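You operate a simulated robot arm through the tools that you are given. There is no shell and no other tool. Be economical: measure what you need, move in short steps, check, and stop when the job is done.

The job below is to be done with a simulated two-armed robot. You get a single attempt, and the scene is never put back.

## Task
Carry the blue dish over in its tray and wipe the glue bead off.
Fine: tray on the assembly table first, the dish stays in it; wet the sponge there and put it back. What is to be rubbed or washed off counts as gone when no trace of it is left.
Where things are to end (x, y in the base frame): grey tray within 50 mm of [2100, 160].

It is judged by the outcome, as a careful person would: the job done as asked, and still so three seconds after it is handed in. It fails if anything else is knocked over, pushed out of place, dropped, spilled or broken.

## Robot
Two 7-joint arms with fingered hands on one trunk, on a base that drives. Base frame: it is fixed to the floor where the robot stands at the start and does not move with it; the origin is under the middle of the robot, x ahead of it, y to its left, z up. Units: mm, degrees, N and s.
The left shoulder is at the start at [70, 157, 1189], the right one opposite. With the tool pointing down near the work surface each hand reaches from about 320 to 900 mm from the robot's upright axis, wherever it stands, measured 20 degrees to its own side. Places, roughly: blue dish [3750, 0, 1000]; grey tray (40x24x5 cm) [3600, -100, 900]; inside of the grey tray [3600, -100, 900]; left knob [1900, 800, 900]; middle knob [1800, 700, 900]; right knob [1600, 700, 900]; slat [1750, 500, 1000]; sponge [2000, 0, 1000]; top of the assembly table [1900, 100, 900]. Payload 5 kg a hand.
The TCP of each hand is the grasp point between the finger pads, 31 mm short of the fingertips. In the tool frame z runs along the fingers and y along their closing line. The gripper opens to 156 mm. The gripper's body begins 88 mm behind the TCP. The gripper is a hand of 4 fingers: y runs from the thumb to the fingers, the wrist lies at [0, 0, -249] in the tool frame.
Orientation is told as [roll, pitch, yaw] about the base's x, y, z axes, in that order, counted from this pose: with the fingers straight down and closing along the base's y, the tool's x points along the base's -x, its y along +y and its z along -z.

## Interface
- The arms move only by the tool apply_moves. It takes "left_rows", "right_rows" or both (then of equal length, played together; a hand with none holds still); each is a list of rows, each a list of 6 numbers: the shift along the tool's x, y, z in units of 30 mm (1.0 is 30 mm), then the turn, a rotation vector about the tool's x, y, z in units of 4 degrees (1.0 is 4 degrees). In form: [[dx, dy, dz, ax, ay, az], ...]. A call has 1 to 10 rows; each row shifts and turns the commanded pose from where the row before left it, along the tool's axes as they then stand. A call with a number of a shift or a turn outside -1 to 1 is refused whole. A row lasts 0.2 s, in which the tool goes at most 50 mm and 8.6 degrees; a call with a longer step from one row to the next is refused whole. Where a pose cannot be reached the arm comes as near as it can. A force on the tool above 40 N (or 10 N above the force at the start of the call, whichever is more), or a blocked arm, ends the call early, and 0.2 s more pass. In this call time passes only in rows, and 0.2 s behind the last. It gives the time, the measured TCP pose, the force on the tool (base axes), the opening and the grip force at its end, in the units of the frame above (readings bear some noise), with the torque about the TCP (base axes, N m) and any sound that the robot's microphone picked up, and new pictures: "views" is both (left out), scene, wrist or none (wrist: the cameras of the hands that moved).
- Cameras (640 x 400 px; columns grow to the right, rows downward): "scene" is now at [128.4, -12.4, 1428]; the picture's right is [-0.02, -1.00, 0.00], its down [-0.53, 0.01, -0.85] and it looks along [0.85, -0.02, -0.53] (base axes); focal length 255 px, centre (320, 200). "left" rides on the left gripper at [-72, 2, -111] in its tool frame; the picture's right is [-0.02, -1.00, 0.00], its down [0.84, -0.02, -0.54] and it looks along [0.54, -0.01, 0.84] (tool axes); focal length 234 px, centre (320, 200). "right" rides on the right gripper at [72, 2, -111] in its tool frame; the picture's right is [-0.02, 1.00, 0.00], its down [-0.84, -0.02, -0.54] and it looks along [-0.54, -0.01, 0.84] (tool axes); focal length 234 px, centre (320, 200).
- move_column(by): slides the trunk up (or, below 0, down) by that many mm; the arms and the scene camera ride with it, the base frame stays. It gives what a move gives, with no picture.
- drive_base(legs): drives the robot by 1 to 6 legs, each [ahead, turn to the left] in mm and degrees, along the robot's own axes; the way and the turn of a leg run together, so that a leg with both is an arc; at most 1500 mm and 180 degrees a leg. The arms and the cameras ride along, it lands a little off, and it stops where it bumps. It gives what a move gives, and a new picture of the scene camera.
- curl_fingers(finger1, finger2, finger3, thumb_bend, hand): sets how far each is bent, from 0 (flat) to 1 (curled in); at 0.3 the hand is open as for a grip, at 0.7 the pads meet at the TCP. One left out holds its place. A second passes; each finger stops where it meets its share of the squeeze, and holds until it gets a number again. It is the only way to open and close the hand. It gives what a move gives, with no picture; readings hold the bend of each and the force on the fingers (four entries, about 0 where the hand has none), thumb and palm.
- pan_tilt(pan, tilt): turns the head with the scene camera to pan (to the left, within 86 degrees either way) and tilt (down, from -29 to 69), counted from straight ahead of the robot. It gives what a move gives, and a new picture of the scene camera.
- probe_pixels(camera, pixels): for up to 12 pixels [column, row] of the newest picture of that camera ("zoom" is the newest enlarged one), the place [x, y, z] in the base frame of the surface seen there, good to about 2 mm, but the place of the scene camera against the robot may be out by one fixed shift of up to 18 mm in any direction. It takes no simulated time.
- enlarge(camera, box): a new picture of the part [left, top, right, bottom] of that camera's present view, enlarged. It takes no simulated time.
- sign_off(): hands the job in; it is judged then, once.

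Keep the steps short. Do not move on a guess: measure, check each grasp and each placing, and mend mistakes. In all there are 90 turns and 274 pictures (those below and enlarged ones count). Leave the grippers open and the arms clear of the work at the hand-in unless told otherwise, and finish with a single line.

The tools are called after "Emit:" as name(argument=value, ...) on one line, values as JSON. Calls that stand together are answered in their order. apply_moves: Moves the arms, as the interface text tells. Its arguments: {"type":"object","properties":{"left_rows":{"type":"array"},"right_rows":{"type":"array"},"views":{"type":"string","enum":["both","scene","wrist","none"]}},"required":[]} The other tools are called the same way: move_column (by) slides the trunk up or down; curl_fingers (finger1, finger2, finger3, thumb_bend, hand) moves the fingers one by one; drive_base (legs) drives the base; pan_tilt (pan, tilt) turns the head that bears the scene camera; probe_pixels (camera, pixels) gives the place of the surface under pixels of a picture; enlarge (camera, box) takes an enlarged picture of a part of a camera's view; sign_off () hands the job in.

At the start:

```text
clock: 0.0
left_eef_pos: [498.5, 192.7, 1156.9]
left_tcp_rot: [0.1, 0.1, 0.2]
left_contact_force: [0.6, 0.9, -0.2]
left_torque: [0.01, -0.03, 0.0]
left_width: 156.1
left_grip_force: 0.1
left_shape: jaw
left_bend: [0.3, 0.3, 0.3, 0.3]
left_finger forces: [0.0, 0.0, 0.1, 0.1, 0.0, 0.0]
right_eef_pos: [475.5, -244.2, 1159.6]
right_tcp_rot: [0.0, 0.1, -0.2]
right_contact_force: [0.6, 0.4, 0.4]
right_torque: [-0.02, 0.02, -0.03]
right_width: 155.8
right_grip_force: 0.1
right_shape: jaw
right_bend: [0.3, 0.3, 0.3, 0.3]
right_finger forces: [0.0, 0.0, 0.0, 0.0, 0.1, 0.0]
trunk travel left (down, up): [-575.0, 365.0]
robot x, y, heading: [0.3, 2.6, -0.0]
head pan, tilt: [-1.1, 32.1]
```

scene: 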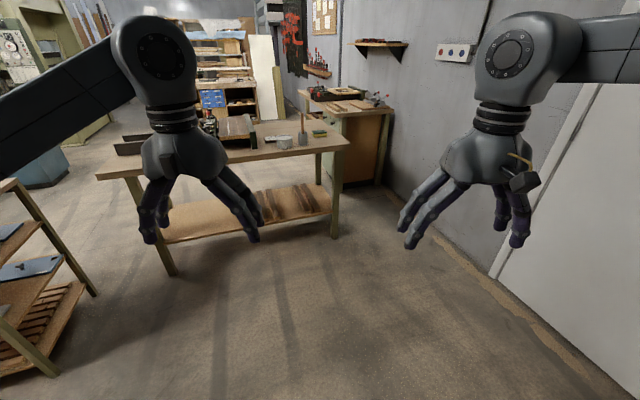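
right: 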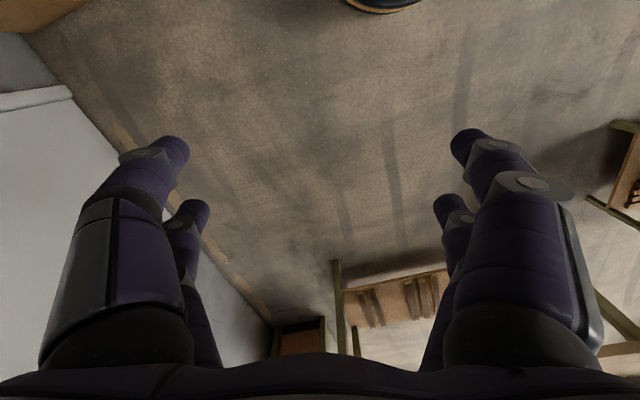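
left: 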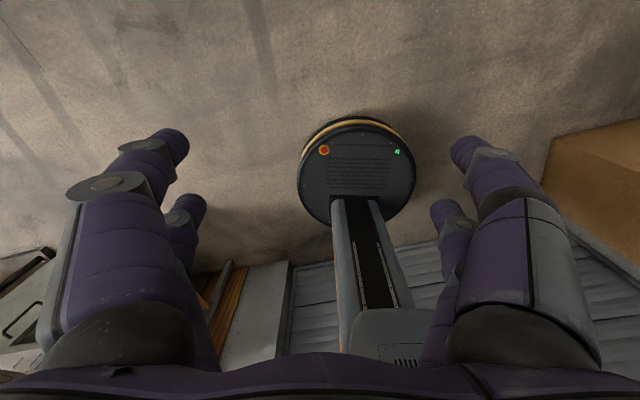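

I see the assembly table ahead and another bench behind it. First I take enlarged looks at both.

Emit:
enlarge(camera="scene", box=[90, 70, 350, 230])

Emit:
enlarge(camera="scene", box=[260, 50, 420, 150])

```text
2.46 times, centred on (220, 150) of scene
```

zoom: 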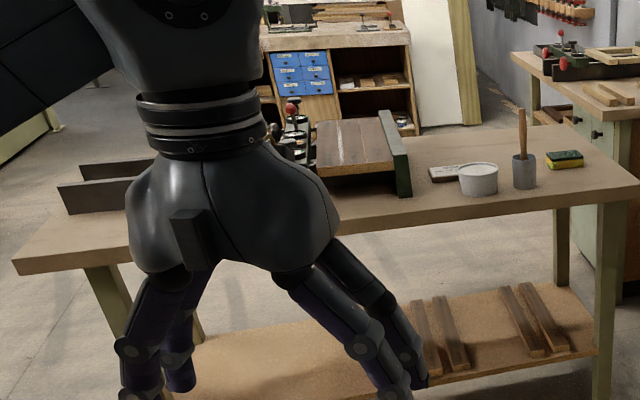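

```text
4.00 times, centred on (340, 100) of scene
```

zoom: 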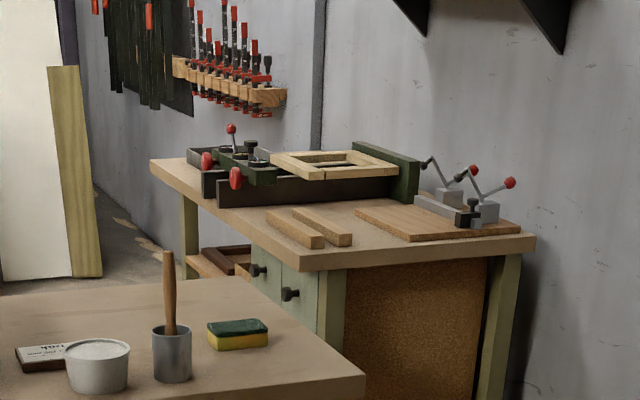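

The sponge and a white pot are on the assembly table. I can't see the tray yet, so I probe to place the objects.

Emit:
probe_pixels(camera="zoom", pixels=[[237, 325], [172, 365], [97, 348], [30, 360], [300, 320], [200, 300], [350, 390], [440, 220], [330, 160], [300, 215], [230, 175], [480, 260]])

Emit:
probe_pixels(camera="scene", pixels=[[350, 145], [105, 177], [240, 150], [240, 130], [300, 115], [215, 75], [240, 60], [230, 35], [160, 5], [330, 88], [130, 140], [135, 147]])

Emit:
pan_tilt(pan=12, tilt=15)

```text
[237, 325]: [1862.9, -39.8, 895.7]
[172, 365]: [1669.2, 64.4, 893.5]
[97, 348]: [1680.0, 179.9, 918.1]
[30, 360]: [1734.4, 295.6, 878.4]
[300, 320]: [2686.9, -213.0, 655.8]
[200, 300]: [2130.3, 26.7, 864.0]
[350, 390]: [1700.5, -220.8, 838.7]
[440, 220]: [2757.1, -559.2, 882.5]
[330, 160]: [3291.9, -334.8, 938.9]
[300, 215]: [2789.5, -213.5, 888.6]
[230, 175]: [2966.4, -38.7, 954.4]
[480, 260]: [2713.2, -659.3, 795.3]
```

```text
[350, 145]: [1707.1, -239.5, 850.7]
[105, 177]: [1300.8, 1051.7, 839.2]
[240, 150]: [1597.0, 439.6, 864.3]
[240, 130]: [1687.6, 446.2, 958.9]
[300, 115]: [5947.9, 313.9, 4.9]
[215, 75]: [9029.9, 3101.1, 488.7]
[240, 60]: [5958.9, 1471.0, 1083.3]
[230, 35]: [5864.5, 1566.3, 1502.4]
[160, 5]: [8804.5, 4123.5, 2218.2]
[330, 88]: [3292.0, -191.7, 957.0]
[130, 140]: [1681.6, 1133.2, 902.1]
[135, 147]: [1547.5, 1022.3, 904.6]
```

```text
clock: 0.8
left_eef_pos: [499.4, 191.8, 1157.8]
left_tcp_rot: [0.0, -0.1, 0.1]
left_contact_force: [-0.3, -0.3, -0.5]
left_torque: [-0.02, 0.01, 0.02]
left_width: 155.9
left_grip_force: 0.1
left_shape: jaw
left_bend: [0.3, 0.3, 0.3, 0.3]
left_finger forces: [0.1, 0.0, 0.0, 0.1, 0.0, 0.0]
right_eef_pos: [475.0, -244.7, 1160.2]
right_tcp_rot: [0.0, 0.0, -0.2]
right_contact_force: [-0.3, -0.1, -0.2]
right_torque: [0.01, -0.03, 0.01]
right_width: 155.8
right_grip_force: 0.1
right_shape: jaw
right_bend: [0.3, 0.3, 0.3, 0.3]
right_finger forces: [0.0, 0.1, 0.0, 0.1, 0.0, 0.1]
trunk travel left (down, up): [-575.0, 365.0]
robot x, y, heading: [2.8, -2.7, -0.1]
head pan, tilt: [12.0, 15.0]
```

scene: 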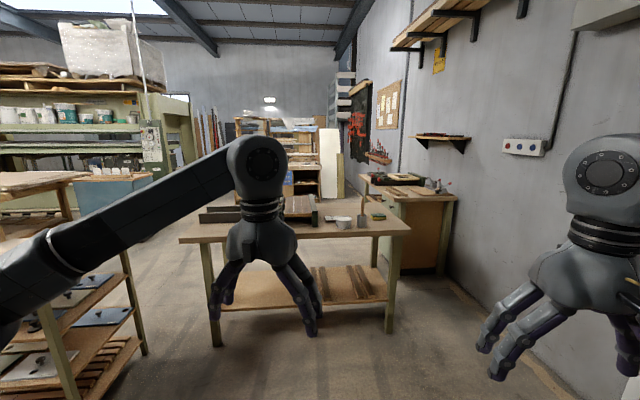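

I enlarge the far bench, where the tray should be.

Emit:
enlarge(camera="scene", box=[340, 155, 468, 235])

Emit:
enlarge(camera="scene", box=[180, 175, 420, 325])

```text
5.00 times, centred on (404, 195) of scene
```

zoom: 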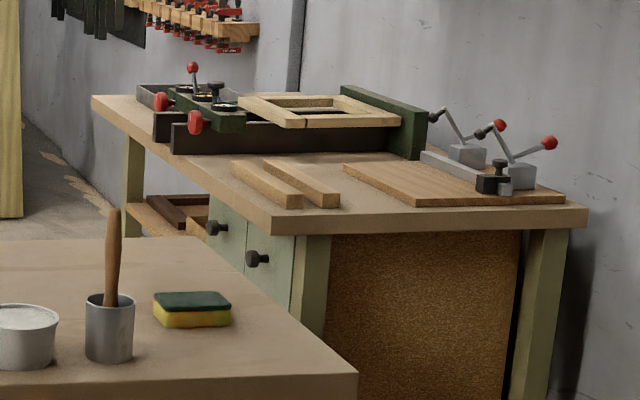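

```text
2.67 times, centred on (300, 250) of scene
```

zoom: 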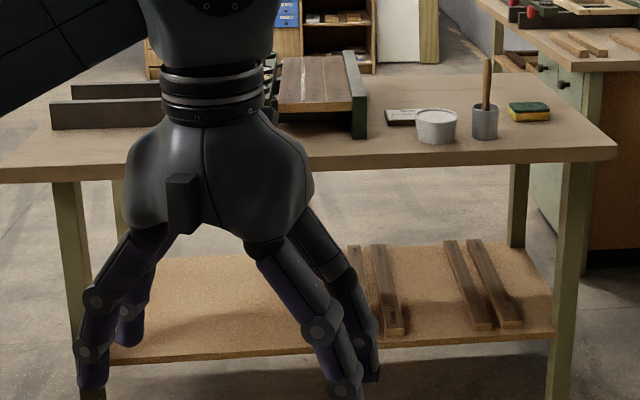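

The tray may sit behind the clamp on the far bench. I raise the trunk for a better look, then survey left and right for a driving path.

Emit:
move_column(by=300)

Emit:
pan_tilt(pan=45, tilt=28)

Emit:
pan_tilt(pan=0, tilt=25)

Emit:
enlarge(camera="scene", box=[270, 120, 430, 220])

```text
clock: 3.8
left_eef_pos: [499.8, 192.7, 1457.2]
left_tcp_rot: [0.1, 0.0, 0.1]
left_contact_force: [-0.3, 0.5, 0.6]
left_torque: [0.01, -0.02, 0.01]
left_width: 155.8
left_grip_force: 0.1
left_shape: jaw
left_bend: [0.3, 0.3, 0.3, 0.3]
left_finger forces: [0.1, 0.0, 0.1, 0.0, 0.0, 0.0]
right_eef_pos: [476.2, -245.2, 1459.9]
right_tcp_rot: [0.0, 0.0, -0.1]
right_contact_force: [-0.3, -0.1, -0.2]
right_torque: [0.01, -0.01, 0.01]
right_width: 155.8
right_grip_force: 0.0
right_shape: jaw
right_bend: [0.3, 0.3, 0.3, 0.3]
right_finger forces: [0.1, 0.0, 0.0, 0.0, 0.1, 0.0]
trunk travel left (down, up): [-875.0, 65.0]
robot x, y, heading: [-1.9, -1.1, 0.2]
head pan, tilt: [12.0, 15.0]
```

```text
clock: 4.8
left_eef_pos: [499.4, 193.0, 1458.0]
left_tcp_rot: [0.0, 0.1, 0.1]
left_contact_force: [0.1, 0.8, 0.0]
left_torque: [0.0, 0.01, -0.02]
left_width: 155.7
left_grip_force: 0.1
left_shape: jaw
left_bend: [0.3, 0.3, 0.3, 0.3]
left_finger forces: [0.0, 0.1, 0.0, 0.1, 0.0, 0.1]
right_eef_pos: [475.8, -245.1, 1460.5]
right_tcp_rot: [-0.1, 0.0, -0.2]
right_contact_force: [0.2, -0.1, -0.7]
right_torque: [0.03, 0.01, 0.04]
right_width: 155.7
right_grip_force: 0.0
right_shape: jaw
right_bend: [0.3, 0.3, 0.3, 0.3]
right_finger forces: [0.0, 0.0, 0.1, 0.0, 0.1, 0.0]
trunk travel left (down, up): [-875.0, 65.0]
robot x, y, heading: [2.3, -0.6, 0.2]
head pan, tilt: [45.0, 28.0]
```

scene: 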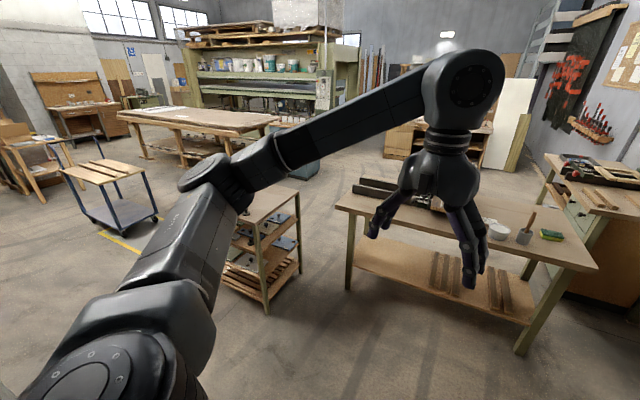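

```text
clock: 5.9
left_eef_pos: [498.9, 192.2, 1458.2]
left_tcp_rot: [0.0, 0.0, 0.1]
left_contact_force: [-0.1, -0.6, -0.4]
left_torque: [-0.01, 0.01, -0.02]
left_width: 155.9
left_grip_force: 0.1
left_shape: jaw
left_bend: [0.3, 0.3, 0.3, 0.3]
left_finger forces: [0.1, 0.0, 0.1, 0.0, 0.0, 0.0]
right_eef_pos: [475.8, -245.2, 1459.6]
right_tcp_rot: [0.0, 0.1, 0.0]
right_contact_force: [-0.2, 0.3, -0.3]
right_torque: [0.02, 0.01, 0.02]
right_width: 155.8
right_grip_force: 0.1
right_shape: jaw
right_bend: [0.3, 0.3, 0.3, 0.3]
right_finger forces: [0.0, 0.1, 0.1, 0.0, 0.0, 0.0]
trunk travel left (down, up): [-875.0, 65.0]
robot x, y, heading: [-4.1, -1.6, 0.1]
head pan, tilt: [0.0, 25.0]
```

scene: 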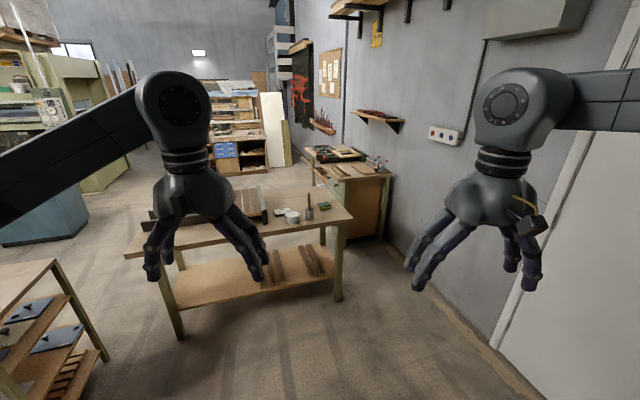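

```text
4.00 times, centred on (350, 170) of scene
```

zoom: 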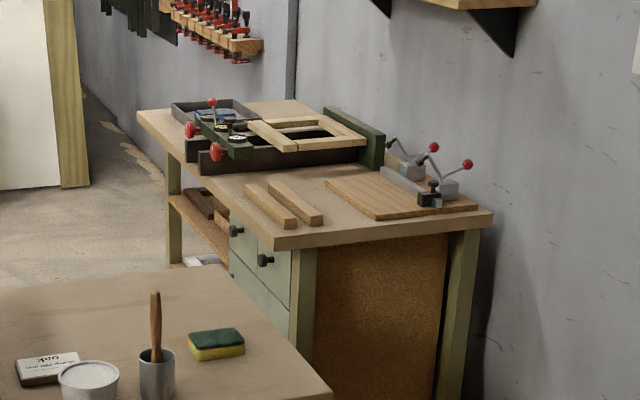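

Now the grey tray with the blue dish shows near zoom (215,112). I probe the tray, the bench edges and the table.

Emit:
probe_pixels(camera="zoom", pixels=[[172, 104], [235, 100], [262, 117], [205, 117], [140, 111], [295, 101], [274, 238], [488, 212], [220, 270], [325, 392], [190, 145], [216, 335]])

Emit:
probe_pixels(camera="scene", pixels=[[126, 257], [180, 338], [340, 300], [108, 358], [50, 262], [5, 240], [130, 185], [100, 165], [240, 190], [290, 150], [290, 180], [351, 217]])

```text
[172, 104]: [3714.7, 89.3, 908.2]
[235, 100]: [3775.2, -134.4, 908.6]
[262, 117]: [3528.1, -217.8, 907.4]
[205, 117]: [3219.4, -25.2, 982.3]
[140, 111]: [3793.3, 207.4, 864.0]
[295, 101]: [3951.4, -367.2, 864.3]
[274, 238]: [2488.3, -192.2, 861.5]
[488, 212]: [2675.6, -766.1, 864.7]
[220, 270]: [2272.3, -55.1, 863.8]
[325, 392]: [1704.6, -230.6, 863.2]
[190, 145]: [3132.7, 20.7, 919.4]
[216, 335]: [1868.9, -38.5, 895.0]
```

```text
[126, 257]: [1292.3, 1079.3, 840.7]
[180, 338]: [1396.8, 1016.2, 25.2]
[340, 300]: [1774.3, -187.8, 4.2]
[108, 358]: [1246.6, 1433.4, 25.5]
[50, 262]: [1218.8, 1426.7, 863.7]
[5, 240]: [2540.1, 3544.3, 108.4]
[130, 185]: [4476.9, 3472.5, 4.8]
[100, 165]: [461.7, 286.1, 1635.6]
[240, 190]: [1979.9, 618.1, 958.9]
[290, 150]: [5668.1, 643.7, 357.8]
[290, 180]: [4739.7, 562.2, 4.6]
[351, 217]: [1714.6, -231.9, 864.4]
```

The table and bench both lie at about 17° yaw, with the tray on the bench's left side. I need a way round, so I probe the base size, and also the rack and cart in the left-panned view.

Emit:
probe_pixels(camera="left", pixels=[[297, 180], [416, 180], [358, 120], [358, 220]])

Emit:
pan_tilt(pan=50, tilt=35)

Emit:
probe_pixels(camera="scene", pixels=[[320, 282], [296, 245], [280, 160], [240, 165], [320, 160], [345, 250], [80, 190], [180, 130], [350, 130], [400, 200], [270, 270], [330, 200]])

```text
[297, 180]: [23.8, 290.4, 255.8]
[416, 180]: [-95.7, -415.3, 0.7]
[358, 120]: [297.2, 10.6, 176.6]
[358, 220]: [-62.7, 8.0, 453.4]
```

```text
clock: 7.1
left_eef_pos: [498.7, 192.0, 1457.9]
left_tcp_rot: [0.0, 0.0, 0.1]
left_contact_force: [0.2, -0.4, 0.6]
left_torque: [-0.01, 0.01, 0.0]
left_width: 155.8
left_grip_force: 0.0
left_shape: jaw
left_bend: [0.3, 0.3, 0.3, 0.3]
left_finger forces: [0.0, 0.0, 0.1, 0.0, 0.0, 0.0]
right_eef_pos: [476.0, -245.7, 1459.6]
right_tcp_rot: [0.0, 0.0, -0.1]
right_contact_force: [0.4, -0.3, -0.3]
right_torque: [0.06, -0.03, 0.0]
right_width: 156.0
right_grip_force: 0.1
right_shape: jaw
right_bend: [0.3, 0.3, 0.3, 0.3]
right_finger forces: [0.1, 0.1, 0.0, 0.0, 0.0, 0.0]
trunk travel left (down, up): [-875.0, 65.0]
robot x, y, heading: [0.1, 0.8, -0.2]
head pan, tilt: [50.0, 35.0]
```

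scene: 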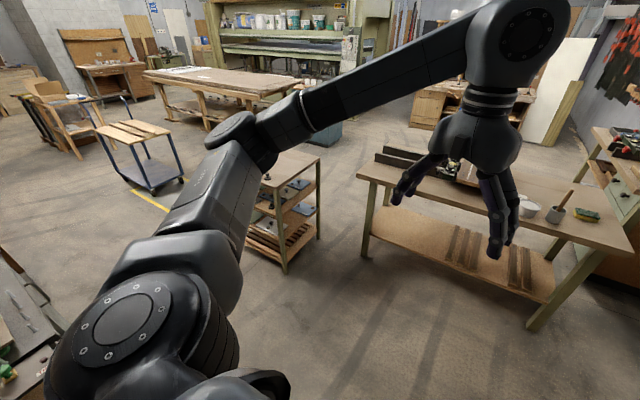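

```text
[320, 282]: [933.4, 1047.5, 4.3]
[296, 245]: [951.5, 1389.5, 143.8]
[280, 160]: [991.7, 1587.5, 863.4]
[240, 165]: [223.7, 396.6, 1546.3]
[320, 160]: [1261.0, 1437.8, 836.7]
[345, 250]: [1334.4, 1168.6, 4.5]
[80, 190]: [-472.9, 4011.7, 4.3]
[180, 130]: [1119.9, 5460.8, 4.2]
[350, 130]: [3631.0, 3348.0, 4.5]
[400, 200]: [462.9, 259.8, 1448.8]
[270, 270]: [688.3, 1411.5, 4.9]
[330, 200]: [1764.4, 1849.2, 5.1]
```

The base is about 290 mm in radius and the gap between table and rack is about 350 mm, which is too narrow. I turn the base left and look for a route on the far side of the rack.

Emit:
drive_base(legs=[[0, 70]])

Emit:
pan_tilt(pan=0, tilt=35)

```text
clock: 10.5
left_eef_pos: [-7.0, 535.1, 1458.1]
left_tcp_rot: [-0.1, 0.0, 69.8]
left_contact_force: [-0.2, -0.2, -0.2]
left_torque: [-0.02, -0.02, 0.0]
left_width: 155.7
left_grip_force: 0.1
left_shape: jaw
left_bend: [0.3, 0.3, 0.3, 0.3]
left_finger forces: [0.0, 0.0, 0.0, 0.1, 0.0, 0.0]
right_eef_pos: [394.7, 361.8, 1459.2]
right_tcp_rot: [0.1, 0.0, 69.7]
right_contact_force: [0.3, -1.0, -0.5]
right_torque: [-0.05, 0.0, -0.01]
right_width: 155.8
right_grip_force: 0.2
right_shape: jaw
right_bend: [0.3, 0.3, 0.3, 0.3]
right_finger forces: [0.1, 0.0, 0.0, 0.1, 0.0, 0.1]
trunk travel left (down, up): [-875.0, 65.0]
robot x, y, heading: [-1.7, 2.2, 69.8]
head pan, tilt: [50.0, 35.0]
```

scene: 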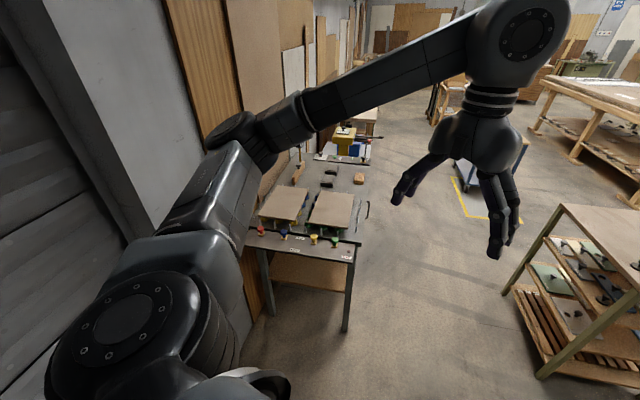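

```text
clock: 11.7
left_eef_pos: [-7.9, 535.1, 1457.3]
left_tcp_rot: [-0.1, 0.0, 69.8]
left_contact_force: [0.3, -0.6, -0.1]
left_torque: [-0.02, 0.02, -0.01]
left_width: 155.9
left_grip_force: 0.0
left_shape: jaw
left_bend: [0.3, 0.3, 0.3, 0.3]
left_finger forces: [0.0, 0.1, 0.0, 0.0, 0.1, 0.1]
right_eef_pos: [393.7, 362.0, 1461.5]
right_tcp_rot: [0.0, 0.0, 69.7]
right_contact_force: [0.6, 0.7, -0.1]
right_torque: [0.0, 0.01, 0.01]
right_width: 155.9
right_grip_force: 0.1
right_shape: jaw
right_bend: [0.3, 0.3, 0.3, 0.3]
right_finger forces: [0.1, 0.0, 0.0, 0.0, 0.0, 0.1]
trunk travel left (down, up): [-875.0, 65.0]
robot x, y, heading: [1.1, 2.9, 69.9]
head pan, tilt: [0.0, 35.0]
```

scene: 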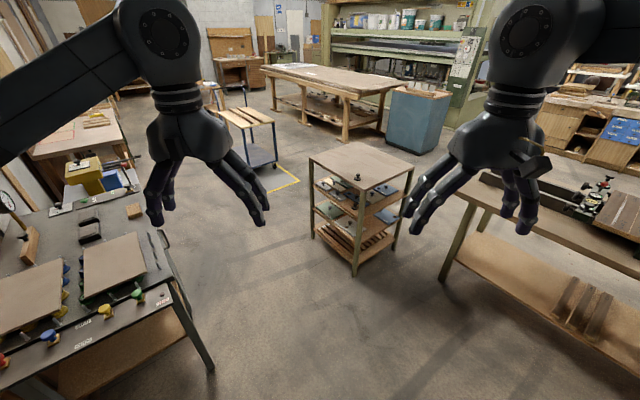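

Now the rack shows clearly, with open floor to its left and behind it. I probe the rack's feet, the bench on the left and the blue cabinet.

Emit:
probe_pixels(camera="scene", pixels=[[314, 237], [355, 274], [394, 250], [309, 160], [354, 142], [413, 164], [362, 188], [210, 368], [150, 210], [275, 163], [390, 140], [437, 150]])

Emit:
probe_pixels(camera="scene", pixels=[[345, 143], [440, 280], [250, 240], [300, 200], [440, 160], [280, 105], [250, 190], [180, 275], [170, 250], [100, 150], [520, 130], [560, 160]])

```text
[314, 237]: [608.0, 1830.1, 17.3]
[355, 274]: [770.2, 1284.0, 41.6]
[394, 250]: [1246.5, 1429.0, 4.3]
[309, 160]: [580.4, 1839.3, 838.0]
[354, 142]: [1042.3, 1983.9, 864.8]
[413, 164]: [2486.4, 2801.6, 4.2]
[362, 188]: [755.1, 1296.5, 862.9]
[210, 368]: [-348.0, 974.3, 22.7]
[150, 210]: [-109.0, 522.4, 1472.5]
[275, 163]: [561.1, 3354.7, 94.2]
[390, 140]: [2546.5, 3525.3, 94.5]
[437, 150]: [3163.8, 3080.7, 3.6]
```

```text
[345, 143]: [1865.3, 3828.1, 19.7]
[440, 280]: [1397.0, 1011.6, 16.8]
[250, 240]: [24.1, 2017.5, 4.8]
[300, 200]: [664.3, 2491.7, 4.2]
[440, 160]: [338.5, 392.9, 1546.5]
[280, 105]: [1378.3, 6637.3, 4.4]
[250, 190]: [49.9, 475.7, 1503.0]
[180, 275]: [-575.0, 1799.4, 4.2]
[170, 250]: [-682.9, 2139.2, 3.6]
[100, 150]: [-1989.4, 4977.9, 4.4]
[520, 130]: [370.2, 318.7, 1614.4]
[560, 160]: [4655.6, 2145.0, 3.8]
```

Route: past the rack's left side to (150,2050), then (750,2550). The hands ride at z≈1450, above the furniture. I drive the first part.

Emit:
drive_base(legs=[[0, 16], [1030, 0], [1025, 0], [0, -46], [780, 0], [0, -61.6]])

```text
clock: 31.4
left_eef_pos: [1294.0, 2538.2, 1456.9]
left_tcp_rot: [-0.1, 0.1, -22.3]
left_contact_force: [-0.7, 0.0, -0.5]
left_torque: [-0.02, -0.01, -0.02]
left_width: 156.0
left_grip_force: 0.1
left_shape: jaw
left_bend: [0.3, 0.3, 0.3, 0.3]
left_finger forces: [0.1, 0.1, 0.1, 0.0, 0.0, 0.1]
right_eef_pos: [1108.0, 2142.5, 1460.1]
right_tcp_rot: [0.0, 0.0, -22.3]
right_contact_force: [0.7, -0.3, -0.4]
right_torque: [-0.02, -0.01, -0.01]
right_width: 155.7
right_grip_force: 0.0
right_shape: jaw
right_bend: [0.3, 0.3, 0.3, 0.3]
right_finger forces: [0.1, 0.1, 0.0, 0.0, 0.0, 0.0]
trunk travel left (down, up): [-875.0, 65.0]
robot x, y, heading: [759.2, 2547.0, -22.0]
head pan, tilt: [0.0, 35.0]
```

scene: 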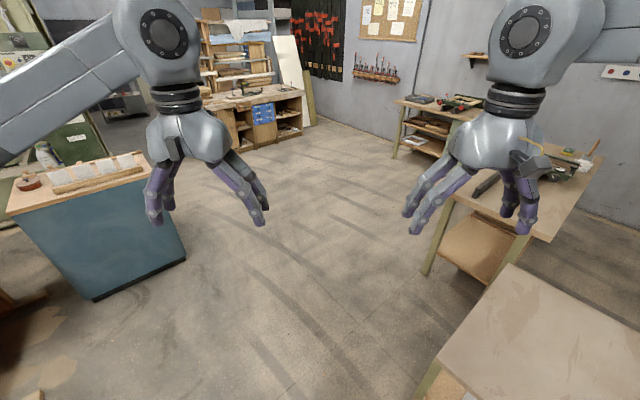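

The way ahead looks open. I check clearance to the blue cabinet and the rack before driving.

Emit:
probe_pixels(camera="scene", pixels=[[186, 258], [95, 298], [428, 275], [445, 345], [515, 265], [320, 250], [395, 155], [302, 133], [248, 145]])

```text
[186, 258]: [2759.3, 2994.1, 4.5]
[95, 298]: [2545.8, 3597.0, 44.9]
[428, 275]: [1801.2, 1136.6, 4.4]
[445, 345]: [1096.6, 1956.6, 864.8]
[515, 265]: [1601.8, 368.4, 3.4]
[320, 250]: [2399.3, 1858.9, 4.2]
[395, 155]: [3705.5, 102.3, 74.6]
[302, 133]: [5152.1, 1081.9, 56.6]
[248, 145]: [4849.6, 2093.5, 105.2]
```

Clear. I drive on to about (3260, 880), facing the bench's left side.

Emit:
drive_base(legs=[[1000, 0], [885, 0], [0, -30], [1230, 0], [0, -21]])

Emit:
pan_tilt(pan=0, tilt=45)

```text
clock: 49.3
left_eef_pos: [3602.5, 459.3, 1457.5]
left_tcp_rot: [-0.2, 0.0, -72.7]
left_contact_force: [0.0, 0.3, 0.8]
left_torque: [-0.02, 0.0, -0.02]
left_width: 155.5
left_grip_force: 0.0
left_shape: jaw
left_bend: [0.3, 0.3, 0.3, 0.3]
left_finger forces: [0.0, 0.1, 0.1, 0.0, 0.1, 0.0]
right_eef_pos: [3177.7, 351.4, 1460.7]
right_tcp_rot: [0.0, 0.0, -72.8]
right_contact_force: [0.5, 1.2, -0.1]
right_torque: [-0.01, -0.01, 0.03]
right_width: 155.8
right_grip_force: 0.1
right_shape: jaw
right_bend: [0.3, 0.3, 0.3, 0.3]
right_finger forces: [0.0, 0.1, 0.0, 0.0, 0.0, 0.1]
trunk travel left (down, up): [-875.0, 65.0]
robot x, y, heading: [3267.0, 875.1, -73.0]
head pan, tilt: [0.0, 35.0]
```

scene: 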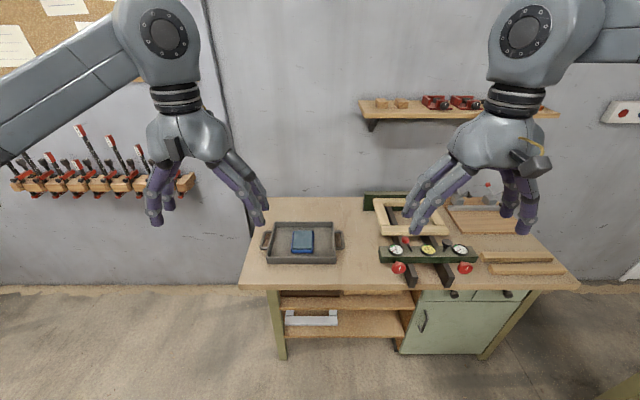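

```text
clock: 50.0
left_eef_pos: [3601.3, 458.5, 1458.4]
left_tcp_rot: [0.0, 0.0, -72.6]
left_contact_force: [-0.1, 0.2, 0.2]
left_torque: [0.02, -0.01, 0.0]
left_width: 156.1
left_grip_force: 0.0
left_shape: jaw
left_bend: [0.3, 0.3, 0.3, 0.3]
left_finger forces: [0.1, 0.0, 0.0, 0.1, 0.1, 0.0]
right_eef_pos: [3176.3, 351.5, 1459.7]
right_tcp_rot: [0.0, 0.0, -72.6]
right_contact_force: [0.4, -0.3, 0.0]
right_torque: [0.01, 0.01, 0.03]
right_width: 156.5
right_grip_force: 0.1
right_shape: jaw
right_bend: [0.3, 0.3, 0.3, 0.3]
right_finger forces: [0.1, 0.1, 0.1, 0.1, 0.0, 0.1]
trunk travel left (down, up): [-875.0, 65.0]
robot x, y, heading: [3267.1, 877.9, -72.6]
head pan, tilt: [0.0, 45.0]
```

scene: 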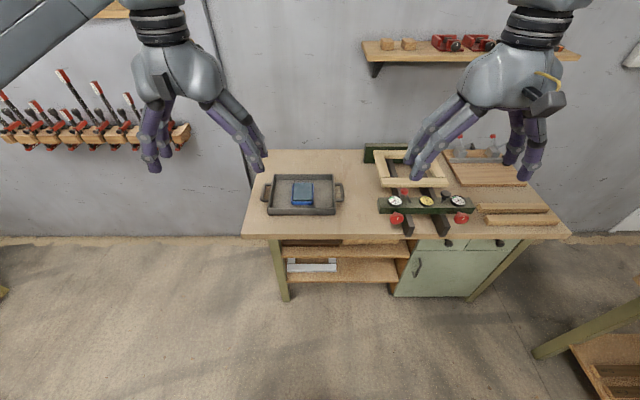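

The tray has end handles and a blue dish inside. I enlarge it and probe its corners and handles.

Emit:
enlarge(camera="scene", box=[240, 155, 368, 235])

Emit:
probe_pixels(camera="zoom", pixels=[[157, 105], [480, 102], [140, 290], [482, 284], [125, 190], [510, 190], [312, 140], [310, 200], [270, 220], [355, 220], [220, 220], [420, 160]])

```text
5.00 times, centred on (304, 195) of scene
```

zoom: 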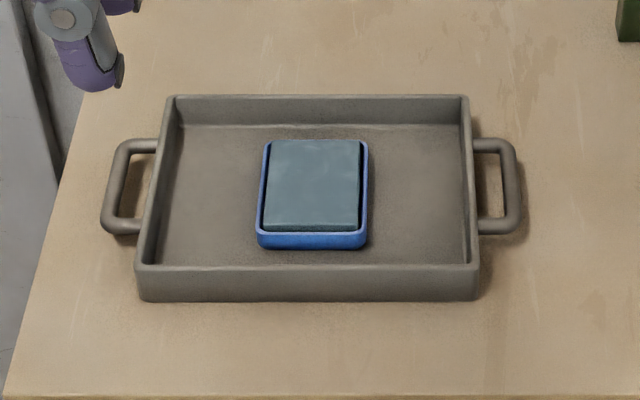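

```text
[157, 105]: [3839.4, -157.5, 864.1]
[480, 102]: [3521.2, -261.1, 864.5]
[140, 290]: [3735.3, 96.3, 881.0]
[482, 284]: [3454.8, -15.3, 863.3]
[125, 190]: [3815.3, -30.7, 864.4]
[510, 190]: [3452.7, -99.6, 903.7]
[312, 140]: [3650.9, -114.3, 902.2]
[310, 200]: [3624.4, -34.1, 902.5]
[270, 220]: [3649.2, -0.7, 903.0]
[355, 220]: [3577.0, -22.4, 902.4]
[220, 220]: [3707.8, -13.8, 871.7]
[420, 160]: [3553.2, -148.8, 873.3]
```

The tray has loop handles at its ends, along the bench direction. I measure the handles exactly, and look at the right hand's finger spacing.

Emit:
probe_pixels(camera="zoom", pixels=[[514, 190], [496, 190], [488, 190], [466, 190], [490, 145], [490, 225], [109, 190], [120, 215], [135, 146], [125, 226], [160, 190], [308, 97]])

Emit:
enlarge(camera="right", box=[0, 0, 640, 400])

Emit:
probe_pixels(camera="right", pixels=[[175, 145], [195, 207], [465, 140], [447, 203], [110, 220], [520, 230]])

```text
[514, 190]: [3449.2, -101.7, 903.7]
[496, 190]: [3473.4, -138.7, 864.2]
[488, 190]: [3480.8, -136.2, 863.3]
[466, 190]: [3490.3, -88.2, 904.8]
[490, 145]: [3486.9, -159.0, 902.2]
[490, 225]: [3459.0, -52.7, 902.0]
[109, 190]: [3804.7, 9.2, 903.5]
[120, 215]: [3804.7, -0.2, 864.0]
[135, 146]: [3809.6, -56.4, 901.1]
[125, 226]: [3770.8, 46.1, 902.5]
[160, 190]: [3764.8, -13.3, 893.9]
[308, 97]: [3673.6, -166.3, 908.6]
```

```text
1.00 times, centred on (320, 200) of right (not enlarged: the box is as wide or as high as the picture)
```

zoom: 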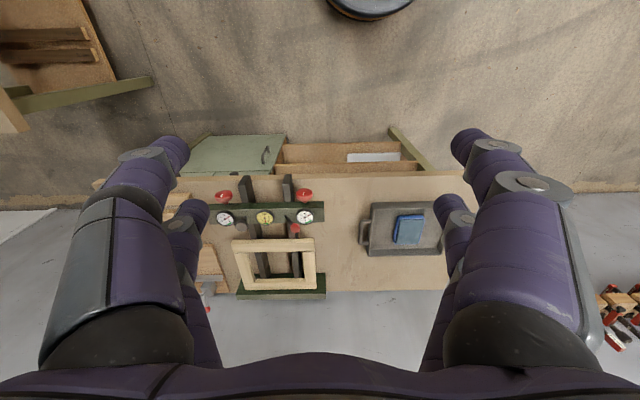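

```text
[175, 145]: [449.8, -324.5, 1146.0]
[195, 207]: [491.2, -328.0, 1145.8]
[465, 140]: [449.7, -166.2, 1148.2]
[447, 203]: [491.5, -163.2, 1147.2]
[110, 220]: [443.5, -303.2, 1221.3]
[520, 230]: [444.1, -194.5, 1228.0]
```

The tray is about 385 mm bar to bar, its handle bars at z≈904, centre near (3627, −46). Each hand has two narrow finger pairs, 62 mm wide, and these fit in the ~90 mm loop. I drive to about 560 mm from the tray and then lower the trunk.

Emit:
drive_base(legs=[[0, 9.8], [434, 0], [0, -9.8]])

Emit:
move_column(by=-300)

Emit:
pan_tilt(pan=0, tilt=55)

Emit:
enlarge(camera="left", box=[0, 0, 640, 400])

Emit:
enlarge(camera="right", box=[0, 0, 640, 400])

```text
clock: 54.0
left_eef_pos: [3802.8, 73.9, 1457.5]
left_tcp_rot: [-0.3, 0.0, -72.4]
left_contact_force: [-0.3, 0.3, 0.4]
left_torque: [-0.03, 0.05, -0.02]
left_width: 155.7
left_grip_force: 0.1
left_shape: jaw
left_bend: [0.3, 0.3, 0.3, 0.3]
left_finger forces: [0.1, 0.0, 0.0, 0.1, 0.0, 0.0]
right_eef_pos: [3378.9, -34.2, 1461.5]
right_tcp_rot: [-0.2, -0.1, -72.7]
right_contact_force: [1.0, 0.0, -0.6]
right_torque: [-0.01, 0.03, 0.02]
right_width: 155.9
right_grip_force: 0.1
right_shape: jaw
right_bend: [0.3, 0.3, 0.3, 0.3]
right_finger forces: [0.1, 0.0, 0.0, 0.0, 0.0, 0.1]
trunk travel left (down, up): [-875.0, 65.0]
robot x, y, heading: [3462.3, 492.0, -72.6]
head pan, tilt: [0.0, 45.0]
```

scene: 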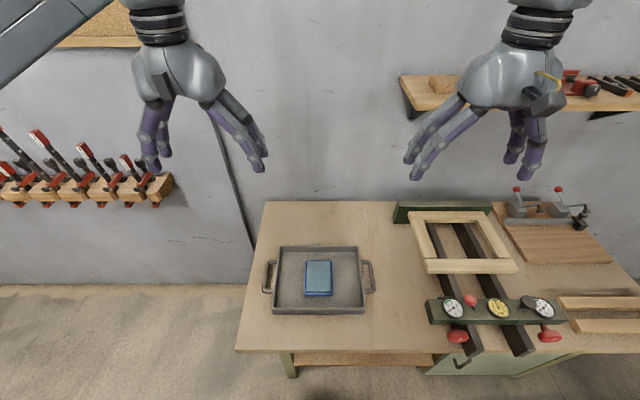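

```text
clock: 57.0
left_eef_pos: [3799.0, 71.6, 1157.4]
left_tcp_rot: [0.0, 0.0, -72.5]
left_contact_force: [-1.0, -0.1, 0.2]
left_torque: [-0.01, 0.02, -0.03]
left_width: 156.1
left_grip_force: 0.1
left_shape: jaw
left_bend: [0.3, 0.3, 0.3, 0.3]
left_finger forces: [0.1, 0.1, 0.0, 0.1, 0.0, 0.0]
right_eef_pos: [3374.6, -35.6, 1160.1]
right_tcp_rot: [0.0, 0.0, -72.7]
right_contact_force: [0.1, 0.5, 0.0]
right_torque: [-0.02, -0.01, -0.01]
right_width: 155.9
right_grip_force: 0.1
right_shape: jaw
right_bend: [0.3, 0.3, 0.3, 0.3]
right_finger forces: [0.0, 0.1, 0.0, 0.0, 0.0, 0.1]
trunk travel left (down, up): [-575.0, 365.0]
robot x, y, heading: [3468.5, 492.6, -72.5]
head pan, tilt: [0.0, 45.0]
```

```text
clock: 57.8
left_eef_pos: [3799.2, 72.2, 1157.6]
left_tcp_rot: [0.0, 0.0, -72.5]
left_contact_force: [0.5, 0.0, -0.3]
left_torque: [0.03, -0.02, 0.0]
left_width: 156.0
left_grip_force: 0.0
left_shape: jaw
left_bend: [0.3, 0.3, 0.3, 0.3]
left_finger forces: [0.0, 0.1, 0.0, 0.1, 0.0, 0.0]
right_eef_pos: [3375.3, -36.1, 1159.8]
right_tcp_rot: [0.0, 0.0, -72.5]
right_contact_force: [0.7, -0.5, 0.4]
right_torque: [0.02, 0.04, 0.01]
right_width: 155.8
right_grip_force: 0.0
right_shape: jaw
right_bend: [0.3, 0.3, 0.3, 0.3]
right_finger forces: [0.0, 0.0, 0.1, 0.0, 0.0, 0.0]
trunk travel left (down, up): [-575.0, 365.0]
robot x, y, heading: [3462.5, 491.0, -72.6]
head pan, tilt: [0.0, 55.0]
```

scene: 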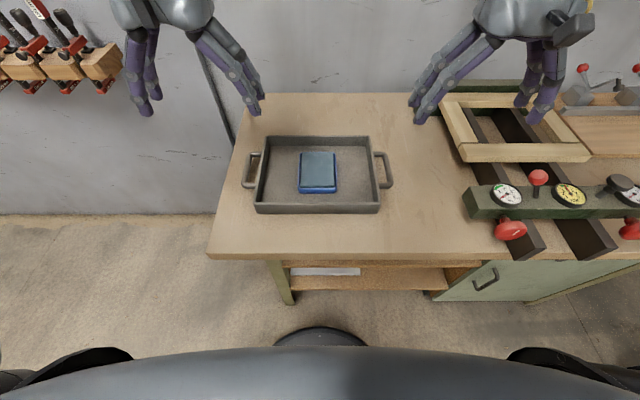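

```text
1.00 times, centred on (320, 200) of left (not enlarged: the box is as wide or as high as the picture)
```

zoom: 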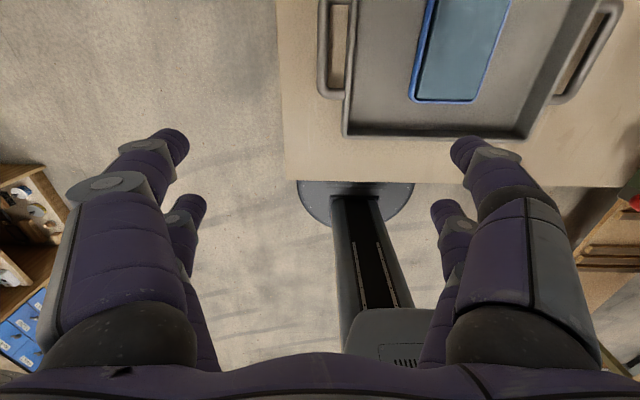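

```text
1.00 times, centred on (320, 200) of right (not enlarged: the box is as wide or as high as the picture)
```

zoom: 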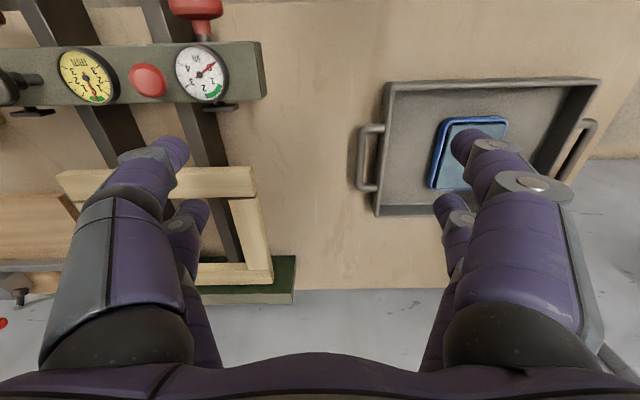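

Both wrist cameras see handles. I probe the handle bars with them, since these are not subject to the scene camera's offset.

Emit:
probe_pixels(camera="right", pixels=[[363, 145], [364, 170], [361, 188], [371, 127], [371, 189], [383, 150], [388, 85], [378, 205], [578, 155], [590, 130]])

Emit:
probe_pixels(camera="left", pixels=[[324, 20], [323, 50], [325, 80], [335, 92], [350, 60], [347, 130], [600, 50], [580, 80], [530, 135], [450, 60], [480, 98], [417, 100]])

Emit:
probe_pixels(camera="scene", pixels=[[388, 170], [245, 170], [318, 170]])

```text
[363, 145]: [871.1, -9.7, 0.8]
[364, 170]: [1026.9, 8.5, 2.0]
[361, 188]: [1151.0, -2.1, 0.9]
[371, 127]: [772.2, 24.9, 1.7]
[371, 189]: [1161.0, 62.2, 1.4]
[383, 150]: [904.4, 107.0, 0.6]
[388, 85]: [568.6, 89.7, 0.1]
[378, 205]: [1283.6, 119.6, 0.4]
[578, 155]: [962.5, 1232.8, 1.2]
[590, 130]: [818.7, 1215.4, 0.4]
```

```text
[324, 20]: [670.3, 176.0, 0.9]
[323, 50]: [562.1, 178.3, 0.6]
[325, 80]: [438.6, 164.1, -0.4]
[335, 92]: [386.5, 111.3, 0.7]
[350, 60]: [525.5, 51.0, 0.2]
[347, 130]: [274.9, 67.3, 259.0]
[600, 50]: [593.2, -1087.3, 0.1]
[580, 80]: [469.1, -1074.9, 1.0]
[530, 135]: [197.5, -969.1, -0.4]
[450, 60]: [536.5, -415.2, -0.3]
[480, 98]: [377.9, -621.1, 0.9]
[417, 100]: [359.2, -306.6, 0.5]
```

```text
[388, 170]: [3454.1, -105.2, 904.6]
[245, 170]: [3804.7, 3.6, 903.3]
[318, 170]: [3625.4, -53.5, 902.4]
```

Wrist probing needs a fresh picture taken after a move. I move both hands over the handles, to z≈1010 and still open, and get wrist views.

Emit:
apply_moves(right_rows=[[-0.64, 0.347, 1, 0, 0, 0], [-0.64, 0.347, 1, 0, 0, 0], [-0.64, 0.347, 1, 0, 0, 0], [-0.64, 0.347, 1, 0, 0, 0], [-0.64, 0.347, 0.9, 0, 0, 0]], left_rows=[[-0.473, -0.097, 1, 0, 0, 0], [-0.473, -0.097, 1, 0, 0, 0], [-0.473, -0.097, 1, 0, 0, 0], [-0.473, -0.097, 1, 0, 0, 0], [-0.473, -0.097, 0.9, 0, 0, 0]])

```text
clock: 59.0
left_eef_pos: [3805.4, -1.5, 1009.5]
left_tcp_rot: [0.0, 0.1, -72.5]
left_contact_force: [-1.1, -1.3, 0.5]
left_torque: [0.01, 0.0, -0.02]
left_width: 156.0
left_grip_force: 0.1
left_shape: jaw
left_bend: [0.3, 0.3, 0.3, 0.3]
left_finger forces: [0.0, 0.0, 0.0, 0.1, 0.1, 0.0]
right_eef_pos: [3453.1, -112.8, 1011.7]
right_tcp_rot: [0.0, 0.1, -72.7]
right_contact_force: [-0.1, -0.8, 0.3]
right_torque: [0.02, 0.05, 0.03]
right_width: 155.9
right_grip_force: 0.0
right_shape: jaw
right_bend: [0.3, 0.3, 0.3, 0.3]
right_finger forces: [0.1, 0.0, 0.1, 0.0, 0.0, 0.0]
trunk travel left (down, up): [-575.0, 365.0]
robot x, y, heading: [3466.4, 490.4, -72.7]
head pan, tilt: [0.0, 55.0]
```

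scene: 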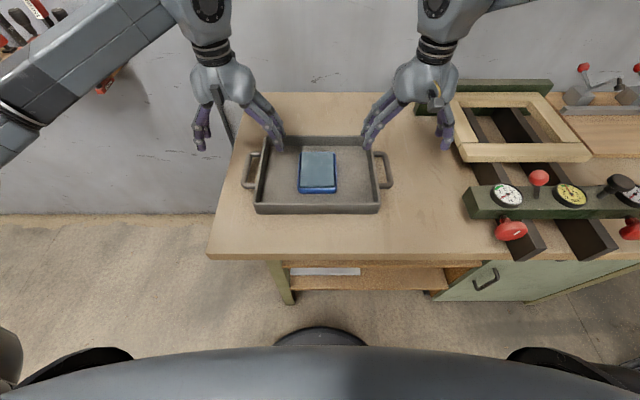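
right: 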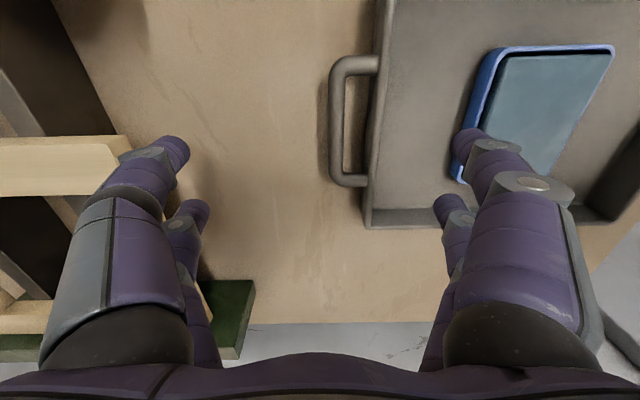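
left: 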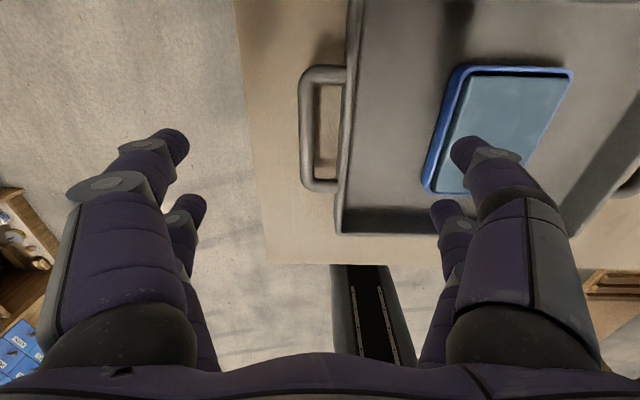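

I probe the bars in both wrist pictures.

Emit:
probe_pixels(camera="right", pixels=[[337, 110], [337, 150], [336, 90], [332, 120], [343, 120], [356, 65], [356, 181], [366, 120], [378, 120], [355, 120], [520, 120]])

Emit:
probe_pixels(camera="left", pixels=[[305, 110], [305, 150], [301, 130], [310, 130], [325, 72], [323, 185], [343, 130], [349, 130], [328, 130], [500, 100], [560, 72]])

```text
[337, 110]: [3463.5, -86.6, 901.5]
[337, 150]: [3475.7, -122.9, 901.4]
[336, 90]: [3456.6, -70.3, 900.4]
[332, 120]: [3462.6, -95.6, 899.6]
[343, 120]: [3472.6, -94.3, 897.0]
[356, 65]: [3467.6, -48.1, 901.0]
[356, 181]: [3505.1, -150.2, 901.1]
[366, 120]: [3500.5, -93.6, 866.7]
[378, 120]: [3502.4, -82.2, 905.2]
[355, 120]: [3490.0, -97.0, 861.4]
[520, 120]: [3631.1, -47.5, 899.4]
```

```text
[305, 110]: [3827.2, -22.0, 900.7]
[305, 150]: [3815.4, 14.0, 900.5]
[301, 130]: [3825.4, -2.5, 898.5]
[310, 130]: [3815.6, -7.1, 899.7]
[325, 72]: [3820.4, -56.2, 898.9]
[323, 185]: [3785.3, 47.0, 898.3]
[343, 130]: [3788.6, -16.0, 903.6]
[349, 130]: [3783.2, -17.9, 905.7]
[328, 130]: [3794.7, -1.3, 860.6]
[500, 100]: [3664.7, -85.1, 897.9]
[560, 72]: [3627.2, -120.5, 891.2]
```

Wrist measurements: the right bar needs +18.5 mm along tool y, the left bar +14.3 mm. The gap to the tray wall is about 26 mm. I centre the hands, then part-close them to about 34 mm opening.

Emit:
apply_moves(right_rows=[[0.1, 0.617, 0.5, 0, 0, 0]], left_rows=[[-0.07, 0.477, 0.5, 0, 0, 0]], views="none")

Emit:
curl_fingers(hand="right", finger1=0.61, finger2=0.61, finger3=0.61, thumb_bend=0.61)

Emit:
curl_fingers(hand="left", finger1=0.61, finger2=0.61, finger3=0.61, thumb_bend=0.61)

Emit:
apply_moves(right_rows=[[0, 0, 0.9, 0, 0, 0]], left_rows=[[0, 0, 0.9, 0, 0, 0]], views="wrist")

```text
clock: 59.4
left_eef_pos: [3823.5, 1.6, 993.2]
left_tcp_rot: [-0.1, 0.0, -72.4]
left_contact_force: [1.1, -0.6, 0.1]
left_torque: [0.02, 0.06, 0.0]
left_width: 155.7
left_grip_force: 0.1
left_shape: jaw
left_bend: [0.3, 0.3, 0.3, 0.3]
left_finger forces: [0.0, 0.1, 0.0, 0.0, 0.1, 0.1]
right_eef_pos: [3471.2, -104.9, 997.5]
right_tcp_rot: [-0.1, 0.1, -72.7]
right_contact_force: [-0.3, 0.3, -0.6]
right_torque: [0.02, 0.0, -0.01]
right_width: 155.7
right_grip_force: 0.0
right_shape: jaw
right_bend: [0.3, 0.3, 0.3, 0.3]
right_finger forces: [0.0, 0.0, 0.0, 0.0, 0.0, 0.0]
trunk travel left (down, up): [-575.0, 365.0]
robot x, y, heading: [3467.1, 491.5, -72.6]
head pan, tilt: [0.0, 55.0]
```

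```text
clock: 60.4
left_eef_pos: [3820.2, 2.2, 995.3]
left_tcp_rot: [0.0, 0.0, -72.5]
left_contact_force: [-0.2, 0.1, -0.5]
left_torque: [-0.02, 0.0, 0.01]
left_width: 155.9
left_grip_force: 0.1
left_shape: jaw
left_bend: [0.3, 0.3, 0.3, 0.3]
left_finger forces: [0.1, 0.0, 0.0, 0.1, 0.0, 0.0]
right_eef_pos: [3470.2, -103.5, 998.5]
right_tcp_rot: [0.0, 0.0, -72.6]
right_contact_force: [1.5, 0.0, -0.4]
right_torque: [0.0, 0.01, -0.02]
right_width: 38.2
right_grip_force: 0.0
right_shape: fingers
right_bend: [0.61, 0.61, 0.61, 0.61]
right_finger forces: [0.0, 0.0, 0.0, 0.0, 0.0, 0.1]
trunk travel left (down, up): [-575.0, 365.0]
robot x, y, heading: [3468.3, 495.1, -72.6]
head pan, tilt: [0.0, 55.0]
```

```text
clock: 61.4
left_eef_pos: [3821.1, 2.7, 995.2]
left_tcp_rot: [-0.1, 0.0, -72.6]
left_contact_force: [0.4, -0.4, 0.1]
left_torque: [0.01, -0.01, 0.01]
left_width: 38.2
left_grip_force: 0.1
left_shape: fingers
left_bend: [0.61, 0.61, 0.61, 0.61]
left_finger forces: [0.1, 0.0, 0.1, 0.0, 0.0, 0.1]
right_eef_pos: [3470.4, -103.1, 998.3]
right_tcp_rot: [0.0, -0.1, -72.6]
right_contact_force: [0.0, 0.1, 0.1]
right_torque: [0.0, 0.0, -0.03]
right_width: 38.2
right_grip_force: 0.0
right_shape: fingers
right_bend: [0.61, 0.61, 0.61, 0.61]
right_finger forces: [0.0, 0.1, 0.0, 0.0, 0.1, 0.0]
trunk travel left (down, up): [-575.0, 365.0]
robot x, y, heading: [3463.4, 492.3, -72.4]
head pan, tilt: [0.0, 55.0]
```

```text
clock: 61.8
left_eef_pos: [3822.0, 0.7, 967.9]
left_tcp_rot: [0.0, 0.1, -72.5]
left_contact_force: [0.6, -0.3, 0.0]
left_torque: [0.02, 0.0, -0.02]
left_width: 38.2
left_grip_force: 0.1
left_shape: fingers
left_bend: [0.61, 0.61, 0.61, 0.61]
left_finger forces: [0.0, 0.0, 0.0, 0.0, 0.0, 0.0]
right_eef_pos: [3470.5, -103.4, 969.5]
right_tcp_rot: [0.1, 0.0, -72.6]
right_contact_force: [0.5, 0.4, 0.0]
right_torque: [0.04, 0.03, 0.03]
right_width: 38.5
right_grip_force: 0.0
right_shape: fingers
right_bend: [0.61, 0.61, 0.61, 0.61]
right_finger forces: [0.1, 0.0, 0.0, 0.0, 0.1, 0.0]
trunk travel left (down, up): [-575.0, 365.0]
robot x, y, heading: [3464.1, 493.3, -72.4]
head pan, tilt: [0.0, 55.0]
```

right: 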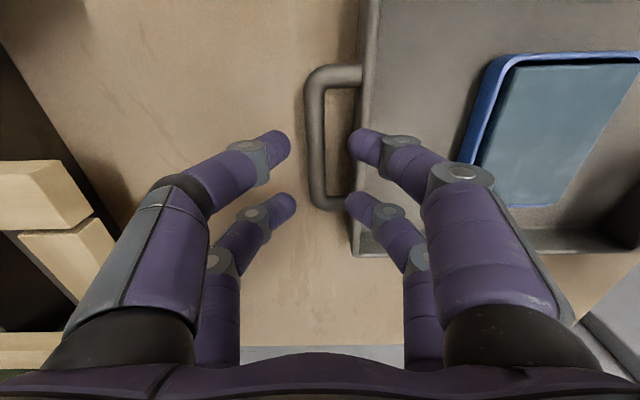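
left: 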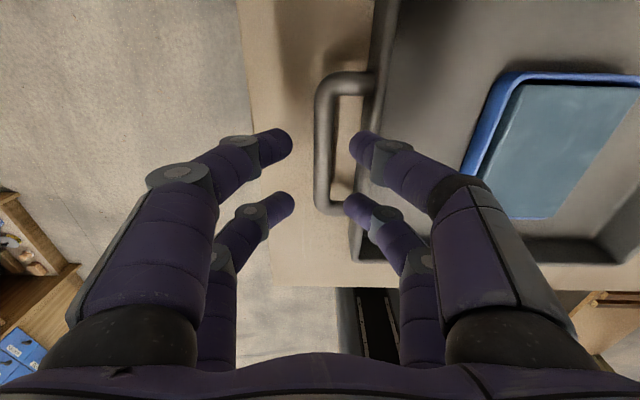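

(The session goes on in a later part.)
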